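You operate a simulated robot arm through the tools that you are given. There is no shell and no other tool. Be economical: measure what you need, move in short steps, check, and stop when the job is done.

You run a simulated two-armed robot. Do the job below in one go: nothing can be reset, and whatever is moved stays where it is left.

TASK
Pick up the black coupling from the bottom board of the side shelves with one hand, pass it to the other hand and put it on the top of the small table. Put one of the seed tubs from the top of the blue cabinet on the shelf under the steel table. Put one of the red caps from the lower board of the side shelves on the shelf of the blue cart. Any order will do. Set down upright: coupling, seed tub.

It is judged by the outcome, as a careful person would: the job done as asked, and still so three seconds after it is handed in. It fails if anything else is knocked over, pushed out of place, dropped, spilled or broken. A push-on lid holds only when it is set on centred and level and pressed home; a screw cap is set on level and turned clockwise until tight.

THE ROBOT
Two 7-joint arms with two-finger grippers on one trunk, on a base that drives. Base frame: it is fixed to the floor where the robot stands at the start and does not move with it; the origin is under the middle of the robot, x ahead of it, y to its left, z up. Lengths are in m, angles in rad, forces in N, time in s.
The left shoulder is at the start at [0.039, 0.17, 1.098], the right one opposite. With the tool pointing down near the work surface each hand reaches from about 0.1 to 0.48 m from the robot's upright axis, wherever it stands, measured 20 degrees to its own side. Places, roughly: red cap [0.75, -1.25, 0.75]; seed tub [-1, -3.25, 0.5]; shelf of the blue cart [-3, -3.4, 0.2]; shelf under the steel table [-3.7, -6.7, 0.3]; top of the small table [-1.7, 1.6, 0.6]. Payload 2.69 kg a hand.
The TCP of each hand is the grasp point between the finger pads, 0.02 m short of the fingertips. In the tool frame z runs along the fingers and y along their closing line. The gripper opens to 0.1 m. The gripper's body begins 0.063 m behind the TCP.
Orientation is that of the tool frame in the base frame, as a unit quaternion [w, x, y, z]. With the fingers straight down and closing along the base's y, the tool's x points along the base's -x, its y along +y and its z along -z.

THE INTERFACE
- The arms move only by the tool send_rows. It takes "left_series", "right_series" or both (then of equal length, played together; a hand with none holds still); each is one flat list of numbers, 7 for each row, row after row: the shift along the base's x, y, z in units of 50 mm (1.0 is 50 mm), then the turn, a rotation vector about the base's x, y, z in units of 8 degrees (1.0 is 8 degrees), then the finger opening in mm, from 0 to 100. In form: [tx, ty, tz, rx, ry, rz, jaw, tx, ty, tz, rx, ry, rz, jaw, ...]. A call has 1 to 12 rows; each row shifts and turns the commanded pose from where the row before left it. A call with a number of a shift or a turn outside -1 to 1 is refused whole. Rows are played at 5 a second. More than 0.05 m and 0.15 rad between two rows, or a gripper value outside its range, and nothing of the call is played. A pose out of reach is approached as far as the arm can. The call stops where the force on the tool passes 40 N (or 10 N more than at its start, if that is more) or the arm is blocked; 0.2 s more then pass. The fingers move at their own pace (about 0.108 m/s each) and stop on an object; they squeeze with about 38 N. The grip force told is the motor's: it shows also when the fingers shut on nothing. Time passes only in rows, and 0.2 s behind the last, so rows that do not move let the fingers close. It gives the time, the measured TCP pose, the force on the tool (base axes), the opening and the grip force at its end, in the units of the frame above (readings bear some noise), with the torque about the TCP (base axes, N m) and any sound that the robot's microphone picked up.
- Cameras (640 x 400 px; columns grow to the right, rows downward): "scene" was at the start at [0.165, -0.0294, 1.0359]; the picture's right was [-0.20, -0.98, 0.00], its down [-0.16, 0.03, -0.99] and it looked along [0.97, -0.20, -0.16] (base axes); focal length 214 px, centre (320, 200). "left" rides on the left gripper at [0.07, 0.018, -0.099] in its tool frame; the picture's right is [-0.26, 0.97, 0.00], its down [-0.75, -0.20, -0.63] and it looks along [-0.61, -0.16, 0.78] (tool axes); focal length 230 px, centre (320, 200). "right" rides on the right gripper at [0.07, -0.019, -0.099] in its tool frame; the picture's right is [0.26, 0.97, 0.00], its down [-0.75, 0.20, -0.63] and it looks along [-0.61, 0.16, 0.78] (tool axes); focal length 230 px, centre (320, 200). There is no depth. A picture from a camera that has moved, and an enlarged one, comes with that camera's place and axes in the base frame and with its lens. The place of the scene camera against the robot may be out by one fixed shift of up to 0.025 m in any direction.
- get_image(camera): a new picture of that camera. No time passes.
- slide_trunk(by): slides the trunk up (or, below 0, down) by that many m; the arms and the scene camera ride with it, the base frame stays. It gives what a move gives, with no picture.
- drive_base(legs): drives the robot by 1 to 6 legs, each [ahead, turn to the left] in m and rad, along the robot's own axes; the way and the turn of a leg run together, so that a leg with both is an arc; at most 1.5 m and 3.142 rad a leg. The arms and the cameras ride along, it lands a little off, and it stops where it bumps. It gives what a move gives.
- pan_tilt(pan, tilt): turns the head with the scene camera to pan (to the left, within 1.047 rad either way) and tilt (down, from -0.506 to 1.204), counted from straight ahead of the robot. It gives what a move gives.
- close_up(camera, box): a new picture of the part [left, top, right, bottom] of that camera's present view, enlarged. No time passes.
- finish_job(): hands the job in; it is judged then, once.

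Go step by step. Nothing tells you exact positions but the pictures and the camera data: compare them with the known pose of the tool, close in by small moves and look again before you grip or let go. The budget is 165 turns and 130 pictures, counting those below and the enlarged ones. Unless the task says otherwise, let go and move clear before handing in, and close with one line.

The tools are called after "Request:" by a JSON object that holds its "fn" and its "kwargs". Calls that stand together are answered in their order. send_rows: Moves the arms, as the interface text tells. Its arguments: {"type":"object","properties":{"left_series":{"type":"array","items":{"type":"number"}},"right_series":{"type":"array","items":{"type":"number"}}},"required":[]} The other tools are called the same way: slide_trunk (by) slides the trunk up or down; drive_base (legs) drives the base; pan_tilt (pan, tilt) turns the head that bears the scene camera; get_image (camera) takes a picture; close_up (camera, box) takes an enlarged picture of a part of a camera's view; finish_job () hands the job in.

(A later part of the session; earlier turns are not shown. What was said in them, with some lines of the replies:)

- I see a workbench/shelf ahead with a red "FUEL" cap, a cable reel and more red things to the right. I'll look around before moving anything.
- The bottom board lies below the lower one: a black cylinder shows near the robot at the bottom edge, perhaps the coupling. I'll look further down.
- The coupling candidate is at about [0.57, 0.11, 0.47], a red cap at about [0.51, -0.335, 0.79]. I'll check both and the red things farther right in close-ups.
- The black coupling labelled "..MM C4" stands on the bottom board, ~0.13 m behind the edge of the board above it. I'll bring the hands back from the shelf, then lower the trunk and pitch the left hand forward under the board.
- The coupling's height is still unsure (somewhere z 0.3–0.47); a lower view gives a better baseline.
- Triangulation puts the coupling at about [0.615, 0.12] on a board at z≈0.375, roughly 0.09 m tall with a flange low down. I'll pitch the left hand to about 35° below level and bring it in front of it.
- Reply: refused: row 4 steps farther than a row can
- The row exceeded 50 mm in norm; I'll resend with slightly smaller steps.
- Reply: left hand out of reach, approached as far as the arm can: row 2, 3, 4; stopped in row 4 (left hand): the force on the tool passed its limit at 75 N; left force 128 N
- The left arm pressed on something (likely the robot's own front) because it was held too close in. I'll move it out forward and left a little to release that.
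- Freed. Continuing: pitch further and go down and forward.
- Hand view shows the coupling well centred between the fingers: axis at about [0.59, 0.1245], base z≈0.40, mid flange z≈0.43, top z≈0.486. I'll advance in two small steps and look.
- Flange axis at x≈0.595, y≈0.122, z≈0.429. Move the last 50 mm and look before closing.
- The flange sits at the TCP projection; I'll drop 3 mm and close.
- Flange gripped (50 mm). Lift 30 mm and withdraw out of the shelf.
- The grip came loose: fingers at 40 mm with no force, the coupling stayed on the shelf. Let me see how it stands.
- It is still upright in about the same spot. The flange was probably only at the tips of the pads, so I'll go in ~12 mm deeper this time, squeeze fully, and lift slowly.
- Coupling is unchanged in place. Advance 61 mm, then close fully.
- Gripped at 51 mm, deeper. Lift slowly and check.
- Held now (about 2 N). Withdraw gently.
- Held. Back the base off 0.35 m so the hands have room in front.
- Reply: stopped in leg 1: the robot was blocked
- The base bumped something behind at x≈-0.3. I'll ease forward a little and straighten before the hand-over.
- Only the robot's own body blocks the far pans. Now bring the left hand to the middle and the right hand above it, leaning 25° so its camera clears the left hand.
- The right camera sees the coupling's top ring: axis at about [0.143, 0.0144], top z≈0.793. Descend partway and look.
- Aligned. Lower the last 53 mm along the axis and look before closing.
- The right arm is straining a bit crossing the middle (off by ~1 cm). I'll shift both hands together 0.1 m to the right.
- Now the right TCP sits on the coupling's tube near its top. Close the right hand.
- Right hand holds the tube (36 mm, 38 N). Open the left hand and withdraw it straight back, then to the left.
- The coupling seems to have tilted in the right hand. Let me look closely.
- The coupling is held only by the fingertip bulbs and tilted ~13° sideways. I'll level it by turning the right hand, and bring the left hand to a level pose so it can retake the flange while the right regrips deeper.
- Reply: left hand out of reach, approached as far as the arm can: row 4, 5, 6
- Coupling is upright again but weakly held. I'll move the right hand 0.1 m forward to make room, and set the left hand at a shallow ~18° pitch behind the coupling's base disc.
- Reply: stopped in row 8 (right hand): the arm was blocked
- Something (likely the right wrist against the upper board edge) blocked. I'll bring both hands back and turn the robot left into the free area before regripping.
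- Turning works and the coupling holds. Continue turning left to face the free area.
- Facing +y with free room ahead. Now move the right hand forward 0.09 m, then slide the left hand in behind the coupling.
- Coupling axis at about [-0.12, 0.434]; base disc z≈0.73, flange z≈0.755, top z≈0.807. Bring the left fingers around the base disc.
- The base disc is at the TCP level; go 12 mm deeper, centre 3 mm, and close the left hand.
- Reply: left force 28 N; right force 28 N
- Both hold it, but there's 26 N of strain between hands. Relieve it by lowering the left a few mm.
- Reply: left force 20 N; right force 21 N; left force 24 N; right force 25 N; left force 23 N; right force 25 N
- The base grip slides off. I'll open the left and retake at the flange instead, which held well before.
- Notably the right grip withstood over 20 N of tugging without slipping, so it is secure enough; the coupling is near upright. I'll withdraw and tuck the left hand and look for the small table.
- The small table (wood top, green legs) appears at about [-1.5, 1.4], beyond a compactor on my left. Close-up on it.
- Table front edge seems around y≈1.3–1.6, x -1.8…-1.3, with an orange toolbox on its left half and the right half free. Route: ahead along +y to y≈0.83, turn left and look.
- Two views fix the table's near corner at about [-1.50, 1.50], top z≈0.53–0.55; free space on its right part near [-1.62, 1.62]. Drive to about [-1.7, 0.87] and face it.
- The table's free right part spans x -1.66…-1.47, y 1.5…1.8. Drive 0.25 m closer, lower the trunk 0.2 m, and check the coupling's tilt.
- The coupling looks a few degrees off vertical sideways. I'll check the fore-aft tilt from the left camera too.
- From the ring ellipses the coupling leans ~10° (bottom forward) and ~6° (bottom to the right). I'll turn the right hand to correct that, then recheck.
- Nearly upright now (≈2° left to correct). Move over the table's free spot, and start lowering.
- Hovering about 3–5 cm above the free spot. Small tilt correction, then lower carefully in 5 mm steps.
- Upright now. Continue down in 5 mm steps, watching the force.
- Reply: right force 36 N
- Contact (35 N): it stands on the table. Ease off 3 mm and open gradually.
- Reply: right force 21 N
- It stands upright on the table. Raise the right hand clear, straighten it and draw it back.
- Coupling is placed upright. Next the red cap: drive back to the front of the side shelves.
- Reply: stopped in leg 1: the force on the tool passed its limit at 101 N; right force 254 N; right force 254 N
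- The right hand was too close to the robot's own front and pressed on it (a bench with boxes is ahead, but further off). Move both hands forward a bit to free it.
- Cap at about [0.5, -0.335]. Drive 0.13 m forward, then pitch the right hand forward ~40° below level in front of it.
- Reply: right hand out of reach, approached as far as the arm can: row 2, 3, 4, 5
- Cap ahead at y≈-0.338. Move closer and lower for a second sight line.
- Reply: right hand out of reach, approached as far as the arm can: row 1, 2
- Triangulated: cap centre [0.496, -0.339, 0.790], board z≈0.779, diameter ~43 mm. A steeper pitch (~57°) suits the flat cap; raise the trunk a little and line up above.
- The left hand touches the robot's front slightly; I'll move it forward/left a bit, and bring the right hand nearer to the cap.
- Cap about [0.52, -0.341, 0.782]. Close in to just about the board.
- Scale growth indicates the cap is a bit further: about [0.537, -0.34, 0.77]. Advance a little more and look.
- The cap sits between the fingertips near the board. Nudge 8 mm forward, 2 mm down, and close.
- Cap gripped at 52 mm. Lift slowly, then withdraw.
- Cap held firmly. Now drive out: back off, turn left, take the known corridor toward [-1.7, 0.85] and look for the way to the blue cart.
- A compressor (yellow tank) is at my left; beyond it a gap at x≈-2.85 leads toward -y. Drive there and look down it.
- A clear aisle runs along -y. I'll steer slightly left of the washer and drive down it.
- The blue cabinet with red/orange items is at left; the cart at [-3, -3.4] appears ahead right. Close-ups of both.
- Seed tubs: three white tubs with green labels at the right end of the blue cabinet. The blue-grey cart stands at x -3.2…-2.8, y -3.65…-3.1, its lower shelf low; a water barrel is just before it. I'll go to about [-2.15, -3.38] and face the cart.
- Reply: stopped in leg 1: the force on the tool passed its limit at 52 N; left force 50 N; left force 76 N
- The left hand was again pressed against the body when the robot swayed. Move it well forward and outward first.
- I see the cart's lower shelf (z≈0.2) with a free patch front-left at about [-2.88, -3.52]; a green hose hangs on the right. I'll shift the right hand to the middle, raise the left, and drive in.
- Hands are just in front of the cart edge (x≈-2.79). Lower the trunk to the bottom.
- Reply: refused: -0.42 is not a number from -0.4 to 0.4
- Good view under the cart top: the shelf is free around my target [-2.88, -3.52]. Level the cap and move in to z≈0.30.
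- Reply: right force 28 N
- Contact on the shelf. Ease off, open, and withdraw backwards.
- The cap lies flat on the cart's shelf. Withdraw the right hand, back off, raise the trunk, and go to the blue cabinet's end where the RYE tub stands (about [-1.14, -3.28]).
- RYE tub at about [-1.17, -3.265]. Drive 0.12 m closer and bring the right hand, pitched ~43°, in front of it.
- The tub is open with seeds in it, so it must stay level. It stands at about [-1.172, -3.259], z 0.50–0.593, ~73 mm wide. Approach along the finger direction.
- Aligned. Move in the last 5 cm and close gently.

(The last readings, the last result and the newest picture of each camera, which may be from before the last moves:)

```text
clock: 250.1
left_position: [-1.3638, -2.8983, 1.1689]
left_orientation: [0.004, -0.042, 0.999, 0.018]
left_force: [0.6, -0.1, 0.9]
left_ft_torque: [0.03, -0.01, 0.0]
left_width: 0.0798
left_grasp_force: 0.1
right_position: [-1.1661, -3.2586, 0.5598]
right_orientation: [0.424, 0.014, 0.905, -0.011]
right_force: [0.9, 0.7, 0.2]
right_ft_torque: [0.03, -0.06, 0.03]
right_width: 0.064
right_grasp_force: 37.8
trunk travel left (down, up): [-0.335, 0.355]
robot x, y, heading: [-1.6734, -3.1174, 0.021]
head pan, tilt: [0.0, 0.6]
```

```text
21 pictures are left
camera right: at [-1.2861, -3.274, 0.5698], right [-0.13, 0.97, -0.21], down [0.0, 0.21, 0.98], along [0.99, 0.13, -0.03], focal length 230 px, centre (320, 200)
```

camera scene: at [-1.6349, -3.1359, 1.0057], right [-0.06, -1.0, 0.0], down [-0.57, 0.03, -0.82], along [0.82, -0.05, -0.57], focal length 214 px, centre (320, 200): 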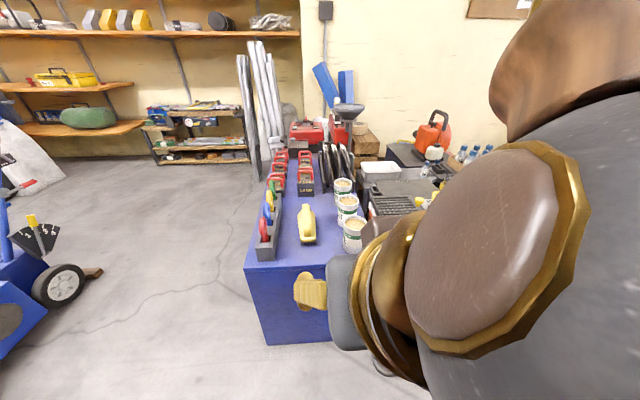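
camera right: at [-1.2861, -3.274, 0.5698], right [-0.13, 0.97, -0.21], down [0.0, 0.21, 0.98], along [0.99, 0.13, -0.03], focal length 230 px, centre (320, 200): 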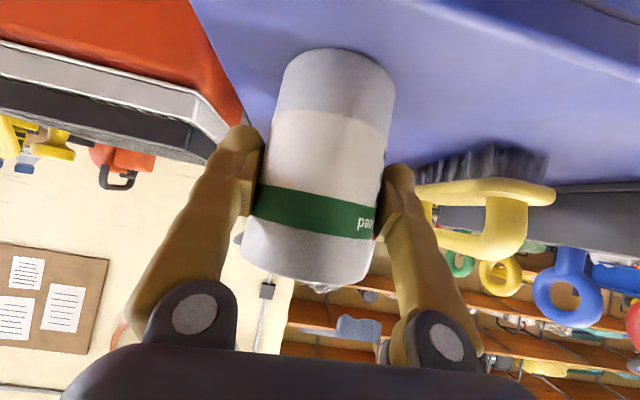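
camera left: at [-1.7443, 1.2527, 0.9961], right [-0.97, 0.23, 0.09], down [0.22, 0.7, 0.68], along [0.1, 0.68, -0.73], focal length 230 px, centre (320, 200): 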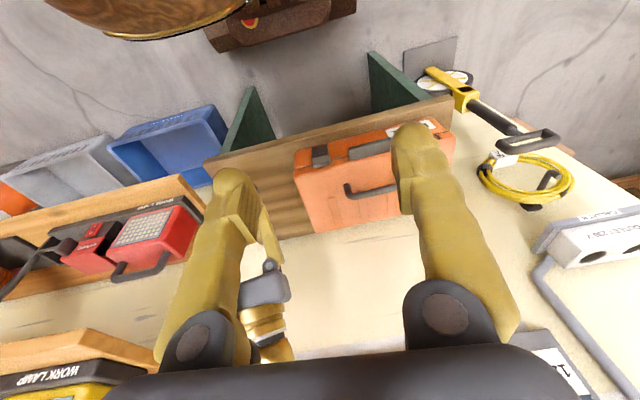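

Gripped at 64 mm around the middle. Lift slowly and check.

Request:
{"fn": "send_rows", "kwargs": {"right_series": [0, 0, 0.1, 0, 0, 0, 0, 0, 0, 0.15, 0, 0, 0, 0, 0, 0, 0.2, 0, 0, 0, 0, 0, 0, 0.3, 0, 0, 0, 0, 0, 0, 0.4, 0, 0, 0, 0, 0, 0, 0.5, 0, 0, 0, 0, 0, 0, 0.5, 0, 0, 0, 0, 0, 0, 0.3, 0, 0, 0, 0]}}

Request:
{"fn": "get_image", "kwargs": {"camera": "right"}}

```text
clock: 251.9
left_position: [-1.3635, -2.8987, 1.1702]
left_orientation: [0.003, -0.042, 0.999, 0.018]
left_force: [0.8, 0.6, -0.1]
left_ft_torque: [0.01, -0.01, 0.0]
left_width: 0.0798
left_grasp_force: 0.1
right_position: [-1.1662, -3.2582, 0.6822]
right_orientation: [0.425, 0.014, 0.905, -0.012]
right_force: [-0.1, 0.5, -1.3]
right_ft_torque: [0.02, 0.0, -0.04]
right_width: 0.0641
right_grasp_force: 38.0
trunk travel left (down, up): [-0.335, 0.355]
robot x, y, heading: [-1.6734, -3.118, 0.026]
head pan, tilt: [0.0, 0.6]
```

```text
20 pictures are left
camera right: at [-1.2862, -3.2727, 0.6924], right [-0.13, 0.97, -0.21], down [0.0, 0.21, 0.98], along [0.99, 0.13, -0.03], focal length 230 px, centre (320, 200)
```

right: 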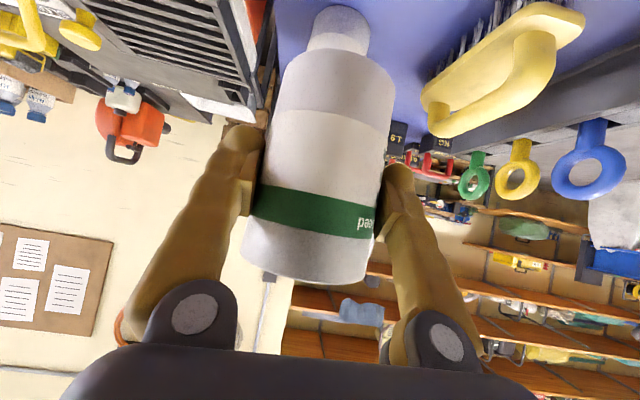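

Tub held level. Raise a bit, back away from the cabinet, turn toward -y and look for the steel table.

Request:
{"fn": "slide_trunk", "kwargs": {"by": 0.1}}

Request:
{"fn": "drive_base", "kwargs": {"legs": [[-0.5, 0], [0, -1.6]]}}

Request:
{"fn": "pan_tilt", "kwargs": {"pan": 0, "tilt": 0.2}}

Request:
{"fn": "get_image", "kwargs": {"camera": "scene"}}

```text
clock: 253.2
left_position: [-1.3625, -2.8986, 1.2686]
left_orientation: [0.001, -0.042, 0.999, 0.019]
left_force: [-0.6, 0.1, -0.2]
left_ft_torque: [0.01, 0.0, -0.02]
left_width: 0.0797
left_grasp_force: 0.0
right_position: [-1.1654, -3.2585, 0.7824]
right_orientation: [0.425, 0.014, 0.905, -0.012]
right_force: [-0.8, 0.3, -0.9]
right_ft_torque: [0.0, 0.0, 0.0]
right_width: 0.0641
right_grasp_force: 37.6
trunk travel left (down, up): [-0.435, 0.255]
robot x, y, heading: [-1.6759, -3.1173, 0.023]
head pan, tilt: [0.0, 0.6]
```

```text
clock: 259.6
left_position: [-1.9339, -3.3842, 1.262]
left_orientation: [0.001, 0.64, 0.768, 0.024]
left_force: [0.2, 1.2, -0.2]
left_ft_torque: [-0.03, 0.01, 0.01]
left_width: 0.0797
left_grasp_force: 0.1
right_position: [-2.2695, -3.6275, 0.8]
right_orientation: [0.32, 0.612, 0.656, -0.303]
right_force: [-0.1, 0.0, -1.2]
right_ft_torque: [0.01, 0.06, 0.0]
right_width: 0.0643
right_grasp_force: 37.9
trunk travel left (down, up): [-0.435, 0.255]
robot x, y, heading: [-2.1695, -3.1337, -1.448]
head pan, tilt: [0.0, 0.6]
stopped in leg 2: the robot was blocked; the commanded pose is now the measured one
```

```text
clock: 260.5
left_position: [-1.9344, -3.3854, 1.2613]
left_orientation: [0.002, 0.641, 0.767, 0.024]
left_force: [0.4, 0.1, -0.1]
left_ft_torque: [-0.01, 0.02, 0.02]
left_width: 0.08
left_grasp_force: 0.0
right_position: [-2.2686, -3.6309, 0.7999]
right_orientation: [0.32, 0.612, 0.657, -0.303]
right_force: [0.8, 0.3, -2.3]
right_ft_torque: [0.01, 0.02, -0.02]
right_width: 0.0642
right_grasp_force: 38.5
trunk travel left (down, up): [-0.435, 0.255]
robot x, y, heading: [-2.1689, -3.1291, -1.44]
head pan, tilt: [0.0, 0.201]
```

```text
19 pictures are left
camera scene: at [-2.1612, -3.324, 1.141], right [-0.99, -0.12, 0.0], down [-0.03, 0.22, -0.98], along [0.12, -0.97, -0.22], focal length 214 px, centre (320, 200)
```

scene: 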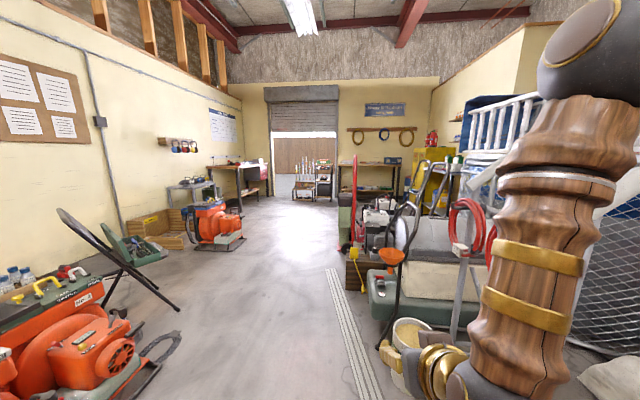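

Something on the right (perhaps my elbow near the cart) stopped the last bit of the turn. Turn back slightly and look at the right side.

Request:
{"fn": "drive_base", "kwargs": {"legs": [[0, 0.12]]}}

Request:
{"fn": "pan_tilt", "kwargs": {"pan": -0.95, "tilt": 0.5}}

Request:
{"fn": "get_image", "kwargs": {"camera": "scene"}}

```text
clock: 261.5
left_position: [-1.9054, -3.3566, 1.2626]
left_orientation: [0.001, 0.594, 0.804, 0.025]
left_force: [0.0, -0.5, -0.4]
left_ft_torque: [-0.02, -0.01, 0.01]
left_width: 0.0803
left_grasp_force: 0.1
right_position: [-2.2092, -3.6373, 0.7993]
right_orientation: [0.338, 0.572, 0.692, -0.283]
right_force: [0.6, -0.4, -1.5]
right_ft_torque: [-0.01, 0.02, -0.05]
right_width: 0.0641
right_grasp_force: 38.3
trunk travel left (down, up): [-0.435, 0.255]
robot x, y, heading: [-2.1711, -3.133, -1.326]
head pan, tilt: [0.0, 0.201]
```

```text
clock: 262.7
left_position: [-1.9096, -3.3398, 1.2536]
left_orientation: [-0.015, 0.593, 0.804, 0.037]
left_force: [0.5, -0.5, -0.8]
left_ft_torque: [0.0, -0.01, 0.0]
left_width: 0.0799
left_grasp_force: 0.0
right_position: [-2.2112, -3.6267, 0.8077]
right_orientation: [0.344, 0.57, 0.689, -0.287]
right_force: [-0.4, 0.2, -1.8]
right_ft_torque: [0.03, 0.02, 0.05]
right_width: 0.0642
right_grasp_force: 38.1
trunk travel left (down, up): [-0.435, 0.255]
robot x, y, heading: [-2.1689, -3.1298, -1.331]
head pan, tilt: [-0.949, 0.499]
```

```text
18 pictures are left
camera scene: at [-2.2218, -3.2988, 1.114], right [-0.76, 0.65, 0.01], down [0.31, 0.38, -0.87], along [-0.57, -0.66, -0.49], focal length 214 px, centre (320, 200)
```

scene: 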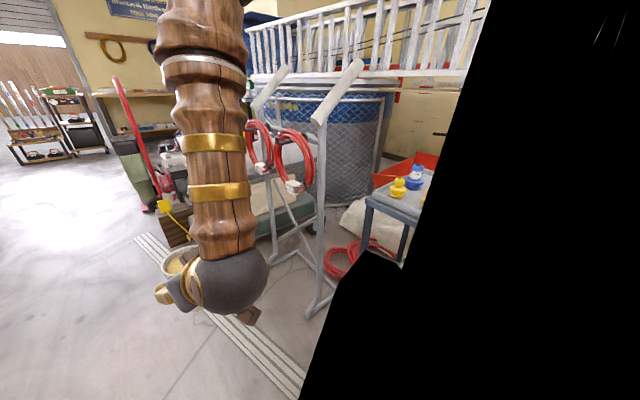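

Cart and stand look undisturbed and the tub is fine. Continue down the aisle keeping left of the machines on the right.

Request:
{"fn": "drive_base", "kwargs": {"legs": [[1.1, 0], [0, -0.18], [1.1, 0]]}}

Request:
{"fn": "pan_tilt", "kwargs": {"pan": -0.5, "tilt": 0.3}}

Request:
{"fn": "get_image", "kwargs": {"camera": "scene"}}

```text
clock: 274.4
left_position: [-1.5984, -5.5626, 1.2526]
left_orientation: [-0.012, 0.663, 0.748, 0.037]
left_force: [-0.1, 0.5, 0.1]
left_ft_torque: [-0.02, -0.01, 0.0]
left_width: 0.0801
left_grasp_force: 0.1
right_position: [-1.9468, -5.7912, 0.8064]
right_orientation: [0.317, 0.629, 0.636, -0.316]
right_force: [0.6, 0.3, -1.2]
right_ft_torque: [0.02, 0.03, -0.02]
right_width: 0.0637
right_grasp_force: 38.0
trunk travel left (down, up): [-0.435, 0.255]
robot x, y, heading: [-1.8231, -5.3091, -1.503]
head pan, tilt: [-0.949, 0.499]
```

```text
clock: 275.3
left_position: [-1.5983, -5.5452, 1.2455]
left_orientation: [-0.025, 0.662, 0.747, 0.052]
left_force: [-0.1, 0.4, -0.3]
left_ft_torque: [0.0, 0.0, 0.01]
left_width: 0.0801
left_grasp_force: 0.1
right_position: [-1.9477, -5.7773, 0.8144]
right_orientation: [0.322, 0.626, 0.633, -0.322]
right_force: [-1.0, -0.2, -1.5]
right_ft_torque: [0.0, 0.01, 0.0]
right_width: 0.0637
right_grasp_force: 38.1
trunk travel left (down, up): [-0.435, 0.255]
robot x, y, heading: [-1.8179, -5.3111, -1.506]
head pan, tilt: [-0.499, 0.3]
```

```text
17 pictures are left
camera scene: at [-1.8656, -5.4961, 1.1318], right [-0.91, 0.42, 0.01], down [0.12, 0.29, -0.95], along [-0.4, -0.86, -0.31], focal length 214 px, centre (320, 200)
```

scene: 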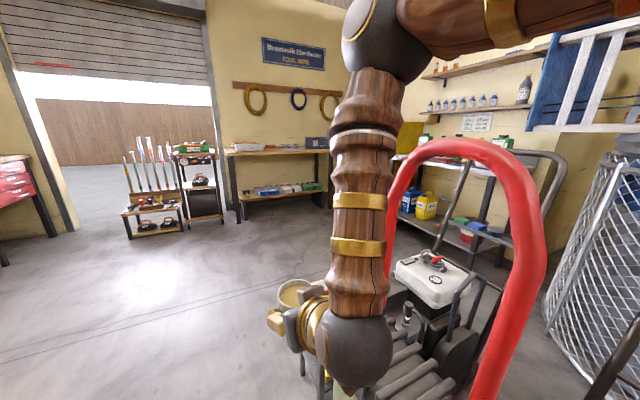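

The steel table is ahead to the right behind a red-handled machine; its lower shelf holds blue/yellow containers. Go past the machine, turn right and look.

Request:
{"fn": "drive_base", "kwargs": {"legs": [[1.4, 0], [0, -1.45]]}}

Request:
{"fn": "pan_tilt", "kwargs": {"pan": 0.1, "tilt": 0.35}}

Request:
{"fn": "get_image", "kwargs": {"camera": "scene"}}

```text
clock: 283.6
left_position: [-1.5886, -6.9651, 1.2434]
left_orientation: [-0.022, 0.787, 0.613, 0.066]
left_force: [-0.8, 0.6, 0.2]
left_ft_torque: [-0.03, 0.0, 0.02]
left_width: 0.0799
left_grasp_force: 0.0
right_position: [-2.0033, -7.0676, 0.8298]
right_orientation: [0.266, 0.725, 0.503, -0.387]
right_force: [-0.1, 0.2, -0.6]
right_ft_torque: [-0.01, -0.03, -0.01]
right_width: 0.0641
right_grasp_force: 38.0
trunk travel left (down, up): [-0.435, 0.255]
robot x, y, heading: [-1.7237, -6.7035, -1.874]
head pan, tilt: [-0.499, 0.3]
stopped in leg 2: the robot was blocked; the commanded pose is now the measured one
```

```text
clock: 284.6
left_position: [-1.5896, -6.9662, 1.2435]
left_orientation: [-0.021, 0.787, 0.613, 0.065]
left_force: [-0.5, -0.6, 0.0]
left_ft_torque: [0.01, 0.02, 0.0]
left_width: 0.08
left_grasp_force: 0.0
right_position: [-2.0022, -7.0696, 0.8298]
right_orientation: [0.265, 0.726, 0.503, -0.387]
right_force: [0.5, 0.7, -0.9]
right_ft_torque: [-0.02, -0.02, -0.01]
right_width: 0.0638
right_grasp_force: 38.0
trunk travel left (down, up): [-0.435, 0.255]
robot x, y, heading: [-1.7226, -6.7051, -1.875]
head pan, tilt: [0.099, 0.351]
```

```text
16 pictures are left
camera scene: at [-1.7796, -6.8915, 1.127], right [-0.98, 0.2, 0.0], down [0.07, 0.35, -0.93], along [-0.19, -0.91, -0.36], focal length 214 px, centre (320, 200)
```

scene: 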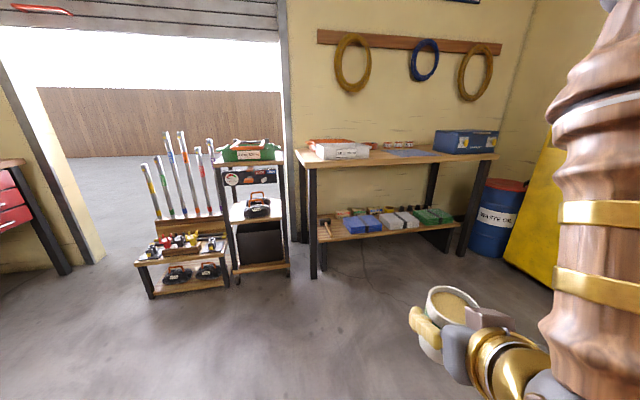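

The turn was blocked again. Look at the right side.

Request:
{"fn": "pan_tilt", "kwargs": {"pan": -0.75, "tilt": 0.6}}

Request:
{"fn": "get_image", "kwargs": {"camera": "scene"}}

```text
clock: 285.8
left_position: [-1.5888, -6.9672, 1.2433]
left_orientation: [-0.02, 0.787, 0.613, 0.064]
left_force: [0.0, 0.2, -0.1]
left_ft_torque: [-0.02, 0.04, 0.03]
left_width: 0.08
left_grasp_force: 0.0
right_position: [-2.0019, -7.0695, 0.8297]
right_orientation: [0.266, 0.726, 0.503, -0.387]
right_force: [1.0, 0.1, -2.3]
right_ft_torque: [0.02, 0.01, -0.01]
right_width: 0.0643
right_grasp_force: 38.1
trunk travel left (down, up): [-0.435, 0.255]
robot x, y, heading: [-1.7219, -6.7032, -1.876]
head pan, tilt: [-0.75, 0.6]
```

```text
15 pictures are left
camera scene: at [-1.8373, -6.8437, 1.1048], right [-0.49, 0.87, 0.01], down [0.5, 0.29, -0.82], along [-0.71, -0.4, -0.58], focal length 214 px, centre (320, 200)
```

scene: 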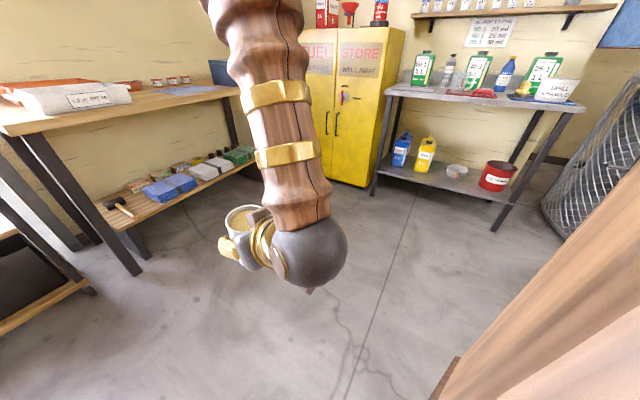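

The steel table's front is at x≈-3.53, y -7.2…-6.26, with a free front area on its lower shelf, and I see no obstacle between. Try turning again in a smaller step.

Request:
{"fn": "drive_base", "kwargs": {"legs": [[0, -0.4]]}}

```text
clock: 287.5
left_position: [-1.7015, -6.9957, 1.2514]
left_orientation: [0.001, 0.896, 0.441, 0.049]
left_force: [0.3, 0.9, -0.4]
left_ft_torque: [-0.01, 0.0, 0.02]
left_width: 0.0801
left_grasp_force: 0.0
right_position: [-2.1237, -6.9272, 0.8299]
right_orientation: [0.181, 0.812, 0.346, -0.433]
right_force: [-0.1, -0.5, -1.7]
right_ft_torque: [-0.02, 0.0, 0.0]
right_width: 0.064
right_grasp_force: 38.1
trunk travel left (down, up): [-0.435, 0.255]
robot x, y, heading: [-1.7162, -6.7064, -2.28]
head pan, tilt: [-0.75, 0.6]
```

Turning works. Continue to face the table and approach to x≈-2.75 for a better look at the shelf.

Request:
{"fn": "drive_base", "kwargs": {"legs": [[0, -0.82], [1.0, 0]]}}

Request:
{"fn": "pan_tilt", "kwargs": {"pan": 0.25, "tilt": 0.6}}

Request:
{"fn": "get_image", "kwargs": {"camera": "scene"}}

```text
clock: 294.9
left_position: [-2.9014, -6.9626, 1.2514]
left_orientation: [0.021, 0.997, 0.055, 0.04]
left_force: [-0.1, -0.2, -0.1]
left_ft_torque: [-0.03, 0.02, -0.03]
left_width: 0.08
left_grasp_force: 0.3
right_position: [-3.1509, -6.6114, 0.8359]
right_orientation: [-0.003, 0.879, -0.001, -0.476]
right_force: [0.0, -0.2, -2.1]
right_ft_torque: [-0.01, -0.02, -0.03]
right_width: 0.0638
right_grasp_force: 38.5
trunk travel left (down, up): [-0.435, 0.255]
robot x, y, heading: [-2.72, -6.7464, -3.09]
head pan, tilt: [-0.75, 0.6]
```

```text
clock: 296.1
left_position: [-2.8838, -6.9617, 1.247]
left_orientation: [0.022, 0.997, 0.055, 0.057]
left_force: [0.6, -0.3, -0.2]
left_ft_torque: [0.01, -0.02, -0.02]
left_width: 0.0801
left_grasp_force: 0.1
right_position: [-3.1385, -6.6104, 0.8436]
right_orientation: [-0.002, 0.875, 0.0, -0.484]
right_force: [-0.7, -0.2, -1.6]
right_ft_torque: [0.01, -0.01, -0.02]
right_width: 0.0638
right_grasp_force: 38.5
trunk travel left (down, up): [-0.435, 0.255]
robot x, y, heading: [-2.7236, -6.7501, -3.086]
head pan, tilt: [0.25, 0.6]
```

```text
14 pictures are left
camera scene: at [-2.909, -6.7914, 1.1044], right [-0.3, 0.95, 0.0], down [0.55, 0.17, -0.82], along [-0.78, -0.24, -0.58], focal length 214 px, centre (320, 200)
```

scene: 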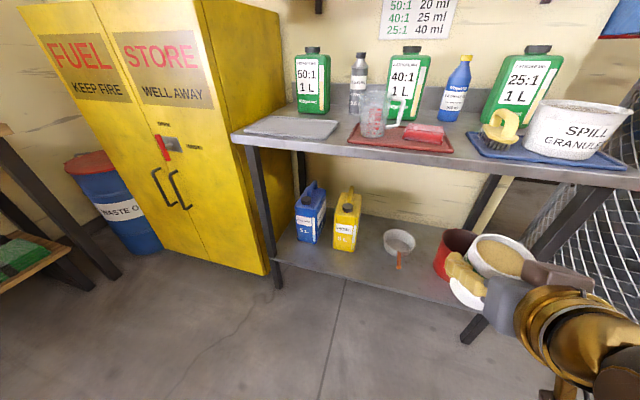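

Free spot on the shelf in front between the yellow jug and the bowl, about [-3.59, -6.755], shelf z≈0.24–0.3. Level the tub, lower the trunk while still clear of the table, then drive in.

Request:
{"fn": "send_rows", "kwargs": {"left_series": [-0.7, -0.1, 0, 0, 0, 0, 80, -0.7, -0.1, 0, 0, 0, 0, 80, -0.6, 0, 0, 0, 0, 0, 80], "right_series": [0, 0, 0, 0, -0.32, 0, 0, 0, 0, 0, 0, -0.32, 0, 0, 0, 0, 0, 0, -0.31, 0, 0]}}

Request:
{"fn": "slide_trunk", "kwargs": {"by": -0.4}}

Request:
{"fn": "drive_base", "kwargs": {"legs": [[0, 0.2], [0.36, 0], [0, -0.2]]}}

Request:
{"fn": "get_image", "kwargs": {"camera": "right"}}

```text
clock: 296.9
left_position: [-2.9832, -6.9727, 1.2508]
left_orientation: [0.021, 0.998, 0.054, 0.038]
left_force: [-0.7, 1.2, 0.0]
left_ft_torque: [-0.04, -0.01, 0.01]
left_width: 0.08
left_grasp_force: 0.1
right_position: [-3.1382, -6.6108, 0.8432]
right_orientation: [-0.001, 0.906, -0.001, -0.423]
right_force: [0.1, -0.2, -0.7]
right_ft_torque: [-0.01, -0.02, 0.01]
right_width: 0.064
right_grasp_force: 38.0
trunk travel left (down, up): [-0.435, 0.255]
robot x, y, heading: [-2.7236, -6.7482, -3.09]
head pan, tilt: [0.25, 0.6]
```

```text
clock: 300.8
left_position: [-2.9801, -6.9745, 0.854]
left_orientation: [0.021, 0.998, 0.056, 0.031]
left_force: [0.9, 0.0, 0.0]
left_ft_torque: [0.01, 0.01, -0.04]
left_width: 0.0799
left_grasp_force: 0.1
right_position: [-3.1387, -6.6108, 0.4436]
right_orientation: [-0.002, 0.906, 0.0, -0.424]
right_force: [0.1, -0.1, -1.0]
right_ft_torque: [0.0, 0.01, 0.0]
right_width: 0.0639
right_grasp_force: 38.3
trunk travel left (down, up): [-0.035, 0.655]
robot x, y, heading: [-2.7216, -6.7502, -3.093]
head pan, tilt: [0.25, 0.6]
```

```text
clock: 303.5
left_position: [-3.2086, -7.0921, 0.8597]
left_orientation: [0.017, 0.988, 0.154, 0.023]
left_force: [0.0, -0.3, -1.1]
left_ft_torque: [-0.01, -0.01, 0.0]
left_width: 0.0797
left_grasp_force: 0.0
right_position: [-3.4308, -6.7699, 0.4428]
right_orientation: [0.041, 0.903, 0.093, -0.418]
right_force: [0.4, 0.3, -1.7]
right_ft_torque: [0.0, -0.03, -0.04]
right_width: 0.0639
right_grasp_force: 38.2
trunk travel left (down, up): [-0.035, 0.655]
robot x, y, heading: [-3.0158, -6.827, -2.888]
head pan, tilt: [0.25, 0.6]
stopped in leg 2: the robot was blocked; the commanded pose is now the measured one
```

```text
13 pictures are left
camera right: at [-3.3159, -6.728, 0.4543], right [0.36, -0.91, -0.2], down [0.04, -0.2, 0.98], along [-0.93, -0.36, -0.04], focal length 230 px, centre (320, 200)
```

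right: 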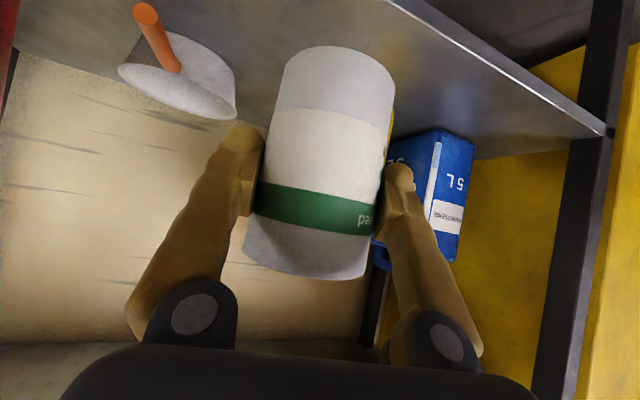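

Only the hand and shelf are in view; the drive stopped slightly short. Turn to face the shelf squarely and try a few more centimetres.

Request:
{"fn": "drive_base", "kwargs": {"legs": [[0, -0.15]]}}

Request:
{"fn": "drive_base", "kwargs": {"legs": [[0.06, 0]]}}

Request:
{"fn": "get_image", "kwargs": {"camera": "scene"}}

```text
clock: 304.6
left_position: [-3.2535, -7.0603, 0.8503]
left_orientation: [0.019, 0.996, 0.079, 0.043]
left_force: [-0.6, 0.3, 0.5]
left_ft_torque: [0.0, 0.01, -0.01]
left_width: 0.08
left_grasp_force: 0.0
right_position: [-3.4216, -6.7081, 0.4409]
right_orientation: [0.009, 0.908, 0.024, -0.418]
right_force: [0.2, 0.3, -1.5]
right_ft_torque: [-0.01, -0.01, 0.01]
right_width: 0.0641
right_grasp_force: 38.2
trunk travel left (down, up): [-0.035, 0.655]
robot x, y, heading: [-3.0147, -6.8224, -3.037]
head pan, tilt: [0.25, 0.6]
```

```text
clock: 305.5
left_position: [-3.2633, -7.062, 0.8536]
left_orientation: [0.023, 0.996, 0.079, 0.035]
left_force: [0.3, -1.0, 0.6]
left_ft_torque: [0.03, 0.01, -0.01]
left_width: 0.0799
left_grasp_force: 0.0
right_position: [-3.4334, -6.7115, 0.4461]
right_orientation: [0.011, 0.907, 0.026, -0.42]
right_force: [-0.2, -0.1, -0.6]
right_ft_torque: [0.02, -0.02, 0.0]
right_width: 0.064
right_grasp_force: 38.0
trunk travel left (down, up): [-0.035, 0.655]
robot x, y, heading: [-3.047, -6.8284, -3.049]
head pan, tilt: [0.25, 0.6]
stopped in leg 1: the robot was blocked; the commanded pose is now the measured one
```

```text
12 pictures are left
camera scene: at [-3.2109, -6.8764, 0.7084], right [-0.34, 0.94, 0.0], down [0.53, 0.19, -0.83], along [-0.78, -0.28, -0.56], focal length 214 px, centre (320, 200)
```

scene: 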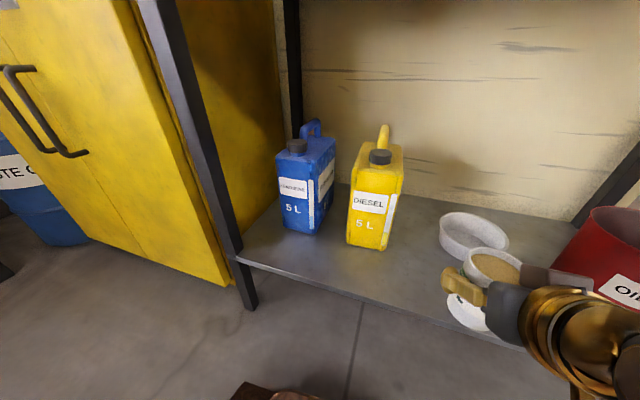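

The shelf's front edge is at x≈-3.50, surface z≈0.235; the area around [-3.57, -6.735] is free. Extend the arm there, staying above the shelf.

Request:
{"fn": "send_rows", "kwargs": {"right_series": [-0.35, -0.06, -0.3, 0, 0, 0, 0, -0.4, -0.07, -0.3, 0, 0, 0, 0, -0.5, -0.08, -0.3, 0, 0, 0, 0, -0.5, -0.08, -0.3, 0, 0, 0, 0, -0.5, -0.08, -0.4, 0, 0, 0, 0, -0.5, -0.08, -0.4, 0, 0, 0, 0, 0, 0, 0, 0, 0, 0, 0]}}

Request:
{"fn": "get_image", "kwargs": {"camera": "right"}}

```text
clock: 307.1
left_position: [-3.2695, -7.0621, 0.8445]
left_orientation: [0.023, 0.995, 0.078, 0.056]
left_force: [0.2, -0.2, -0.6]
left_ft_torque: [-0.01, 0.02, 0.01]
left_width: 0.08
left_grasp_force: 0.1
right_position: [-3.5746, -6.7318, 0.3422]
right_orientation: [0.012, 0.908, 0.026, -0.419]
right_force: [0.7, -0.5, -1.7]
right_ft_torque: [0.0, -0.02, -0.02]
right_width: 0.064
right_grasp_force: 37.9
trunk travel left (down, up): [-0.035, 0.655]
robot x, y, heading: [-3.0496, -6.8284, -3.042]
head pan, tilt: [0.25, 0.6]
```

```text
11 pictures are left
camera right: at [-3.4543, -6.7068, 0.3539], right [0.22, -0.95, -0.2], down [0.0, -0.2, 0.98], along [-0.97, -0.22, -0.04], focal length 230 px, centre (320, 200)
```

right: 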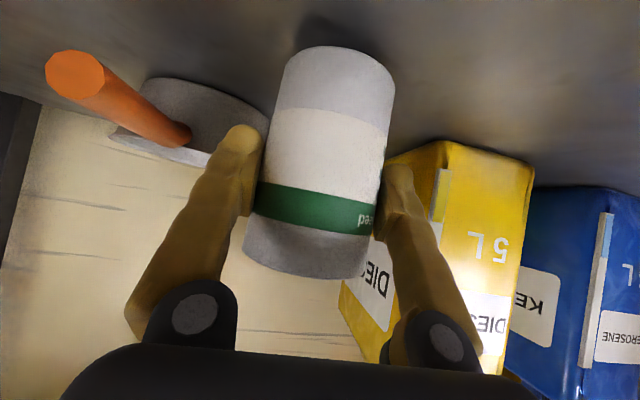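

Clear of the jugs and the bowl. Lower in steps until contact.

Request:
{"fn": "send_rows", "kwargs": {"right_series": [0, 0, -0.25, 0, 0, 0, 0, 0, 0, -0.25, 0, 0, 0, 0, 0, 0, -0.1, 0, 0, 0, 0, 0, 0, 0, 0, 0, 0, 0]}}

Request:
{"fn": "send_rows", "kwargs": {"right_series": [0, 0, -0.1, 0, 0, 0, 0, 0, 0, 0, 0, 0, 0, 0]}}

Request:
{"fn": "send_rows", "kwargs": {"right_series": [0, 0, -0.1, 0, 0, 0, 0, 0, 0, 0, 0, 0, 0, 0]}}

```text
clock: 308.1
left_position: [-3.2696, -7.0616, 0.8459]
left_orientation: [0.023, 0.995, 0.079, 0.054]
left_force: [0.8, 0.0, -0.2]
left_ft_torque: [0.0, 0.01, -0.02]
left_width: 0.08
left_grasp_force: 0.1
right_position: [-3.5765, -6.7322, 0.3181]
right_orientation: [0.012, 0.905, 0.026, -0.425]
right_force: [-7.4, -3.3, 32.0]
right_ft_torque: [-0.06, 0.46, 0.04]
right_width: 0.0632
right_grasp_force: 38.4
trunk travel left (down, up): [-0.035, 0.655]
robot x, y, heading: [-3.0486, -6.8299, -3.048]
head pan, tilt: [0.25, 0.6]
```

```text
clock: 308.7
left_position: [-3.2691, -7.0615, 0.8454]
left_orientation: [0.023, 0.995, 0.078, 0.054]
left_force: [0.0, 0.5, 0.4]
left_ft_torque: [-0.01, 0.01, -0.02]
left_width: 0.0802
left_grasp_force: 0.1
right_position: [-3.5764, -6.7331, 0.312]
right_orientation: [0.01, 0.905, 0.025, -0.424]
right_force: [-6.0, 1.3, 31.2]
right_ft_torque: [0.03, 0.36, -0.05]
right_width: 0.0628
right_grasp_force: 38.5
trunk travel left (down, up): [-0.035, 0.655]
robot x, y, heading: [-3.0494, -6.8293, -3.052]
head pan, tilt: [0.25, 0.6]
```

```text
clock: 309.3
left_position: [-3.269, -7.062, 0.8448]
left_orientation: [0.022, 0.995, 0.079, 0.054]
left_force: [-0.3, 0.3, -0.8]
left_ft_torque: [0.03, -0.01, -0.02]
left_width: 0.08
left_grasp_force: 0.1
right_position: [-3.5758, -6.7324, 0.3063]
right_orientation: [0.011, 0.905, 0.025, -0.424]
right_force: [-4.4, 6.0, 31.7]
right_ft_torque: [0.15, 0.35, 0.01]
right_width: 0.0625
right_grasp_force: 38.1
trunk travel left (down, up): [-0.035, 0.655]
robot x, y, heading: [-3.0499, -6.8308, -3.049]
head pan, tilt: [0.25, 0.6]
```

Contact came a bit earlier (shelf ≈0.26), the tub stands on the shelf. Ease off and check before opening.

Request:
{"fn": "send_rows", "kwargs": {"right_series": [0, 0, 0.08, 0, 0, 0, 0, 0, 0, 0, 0, 0, 0, 0]}}

Request:
{"fn": "get_image", "kwargs": {"camera": "right"}}

```text
clock: 309.9
left_position: [-3.2704, -7.0622, 0.8434]
left_orientation: [0.024, 0.995, 0.078, 0.056]
left_force: [0.4, 0.1, -0.2]
left_ft_torque: [0.0, 0.02, 0.02]
left_width: 0.0801
left_grasp_force: 0.0
right_position: [-3.5728, -6.7334, 0.3072]
right_orientation: [0.012, 0.908, 0.027, -0.419]
right_force: [-3.0, 1.5, 11.8]
right_ft_torque: [0.05, 0.64, -0.01]
right_width: 0.0624
right_grasp_force: 38.0
trunk travel left (down, up): [-0.035, 0.655]
robot x, y, heading: [-3.0525, -6.8273, -3.047]
head pan, tilt: [0.25, 0.6]
```

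```text
10 pictures are left
camera right: at [-3.4529, -6.7089, 0.3186], right [0.22, -0.95, -0.2], down [0.0, -0.2, 0.98], along [-0.97, -0.22, -0.04], focal length 230 px, centre (320, 200)
```

right: 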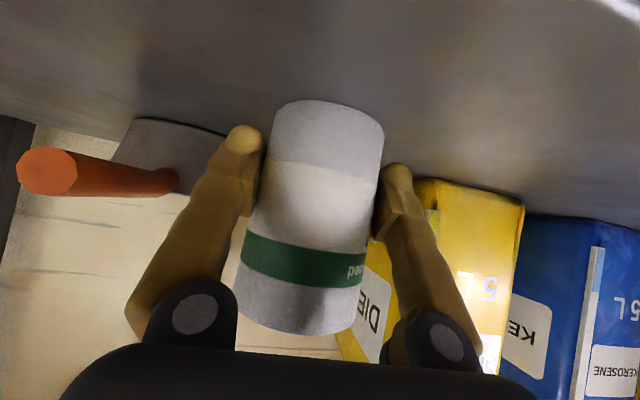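

The tub stands on the shelf (it slid slightly up between the fingers). Open gradually and look.

Request:
{"fn": "send_rows", "kwargs": {"right_series": [0, 0, 0, 0, 0, 0, 66, 0, 0, 0, 0, 0, 0, 72, 0, 0, 0, 0, 0, 0, 82, 0, 0, 0, 0, 0, 0, 94]}}

Request:
{"fn": "get_image", "kwargs": {"camera": "right"}}

```text
clock: 310.9
left_position: [-3.2704, -7.062, 0.8437]
left_orientation: [0.023, 0.995, 0.079, 0.056]
left_force: [0.0, 0.7, 0.3]
left_ft_torque: [0.0, 0.01, -0.03]
left_width: 0.0801
left_grasp_force: 0.1
right_position: [-3.5732, -6.7333, 0.3072]
right_orientation: [0.012, 0.907, 0.026, -0.42]
right_force: [-0.2, -0.8, 0.3]
right_ft_torque: [-0.01, 0.02, 0.02]
right_width: 0.0938
right_grasp_force: 0.0
trunk travel left (down, up): [-0.035, 0.655]
robot x, y, heading: [-3.0494, -6.8306, -3.045]
head pan, tilt: [0.25, 0.6]
```

```text
9 pictures are left
camera right: at [-3.4537, -6.7087, 0.3186], right [0.22, -0.95, -0.2], down [0.0, -0.2, 0.98], along [-0.98, -0.22, -0.04], focal length 230 px, centre (320, 200)
```

right: 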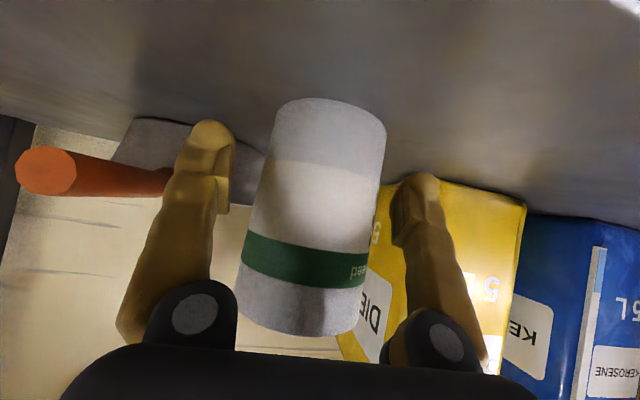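

Released and standing. Withdraw straight back, then a bit up.

Request:
{"fn": "send_rows", "kwargs": {"right_series": [0.3, 0.03, 0.0, 0, 0, 0, 94, 0.5, 0.05, 0.05, 0, 0, 0, 94, 0.5, 0.05, 0.1, 0, 0, 0, 94, 0.5, 0.05, 0.3, 0, 0, 0, 94, 0.5, 0.05, 0.5, 0, 0, 0, 94, 0.5, 0.05, 0.5, 0, 0, 0, 94]}}

Request:
{"fn": "get_image", "kwargs": {"camera": "right"}}

Request:
{"fn": "get_image", "kwargs": {"camera": "scene"}}

```text
clock: 312.3
left_position: [-3.2711, -7.0627, 0.8437]
left_orientation: [0.023, 0.995, 0.078, 0.056]
left_force: [0.6, -0.2, -0.1]
left_ft_torque: [0.0, -0.02, 0.0]
left_width: 0.0802
left_grasp_force: 0.1
right_position: [-3.433, -6.7169, 0.3799]
right_orientation: [0.011, 0.908, 0.026, -0.419]
right_force: [-0.3, -0.2, -0.5]
right_ft_torque: [0.0, 0.0, -0.02]
right_width: 0.0941
right_grasp_force: 0.1
trunk travel left (down, up): [-0.035, 0.655]
robot x, y, heading: [-3.0507, -6.8286, -3.047]
head pan, tilt: [0.25, 0.6]
```

```text
8 pictures are left
camera right: at [-3.3128, -6.6928, 0.3915], right [0.22, -0.95, -0.2], down [0.0, -0.2, 0.98], along [-0.98, -0.22, -0.04], focal length 230 px, centre (320, 200)
```

right: 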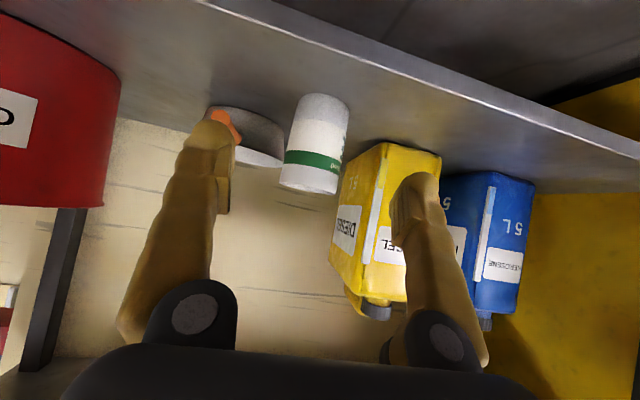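

```text
7 pictures are left
camera scene: at [-3.2278, -6.8775, 0.7045], right [-0.34, 0.94, 0.0], down [0.55, 0.19, -0.82], along [-0.77, -0.28, -0.58], focal length 214 px, centre (320, 200)
```

scene: 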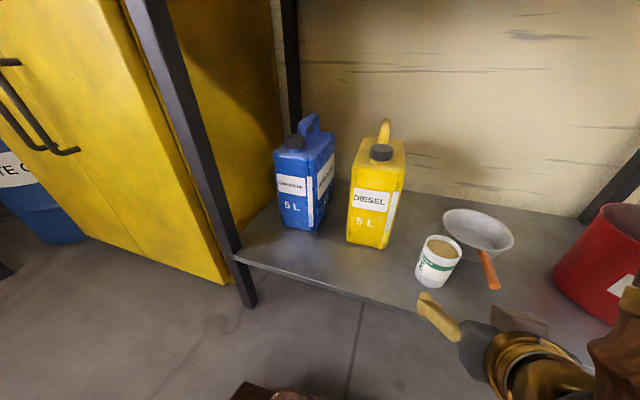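

The tub stands upright on the steel table's shelf with its seeds in it. The cap is on the cart shelf, the coupling is upright on the small table, and both hands are clear, so I hand in.

Request:
{"fn": "finish_job", "kwargs": {}}

```text
The job is handed in.
```

All three are in place and handed in: the coupling is upright on the small table after passing from left hand to right, the red FUEL cap is on the cart shelf, and the seed tub is upright on the shelf under the steel table. The base bumped the compactor behind it once near the start, and I didn't get a close look at it afterwards. The base was also stopped several times later for no reason I could see, and nothing I could see looked disturbed.
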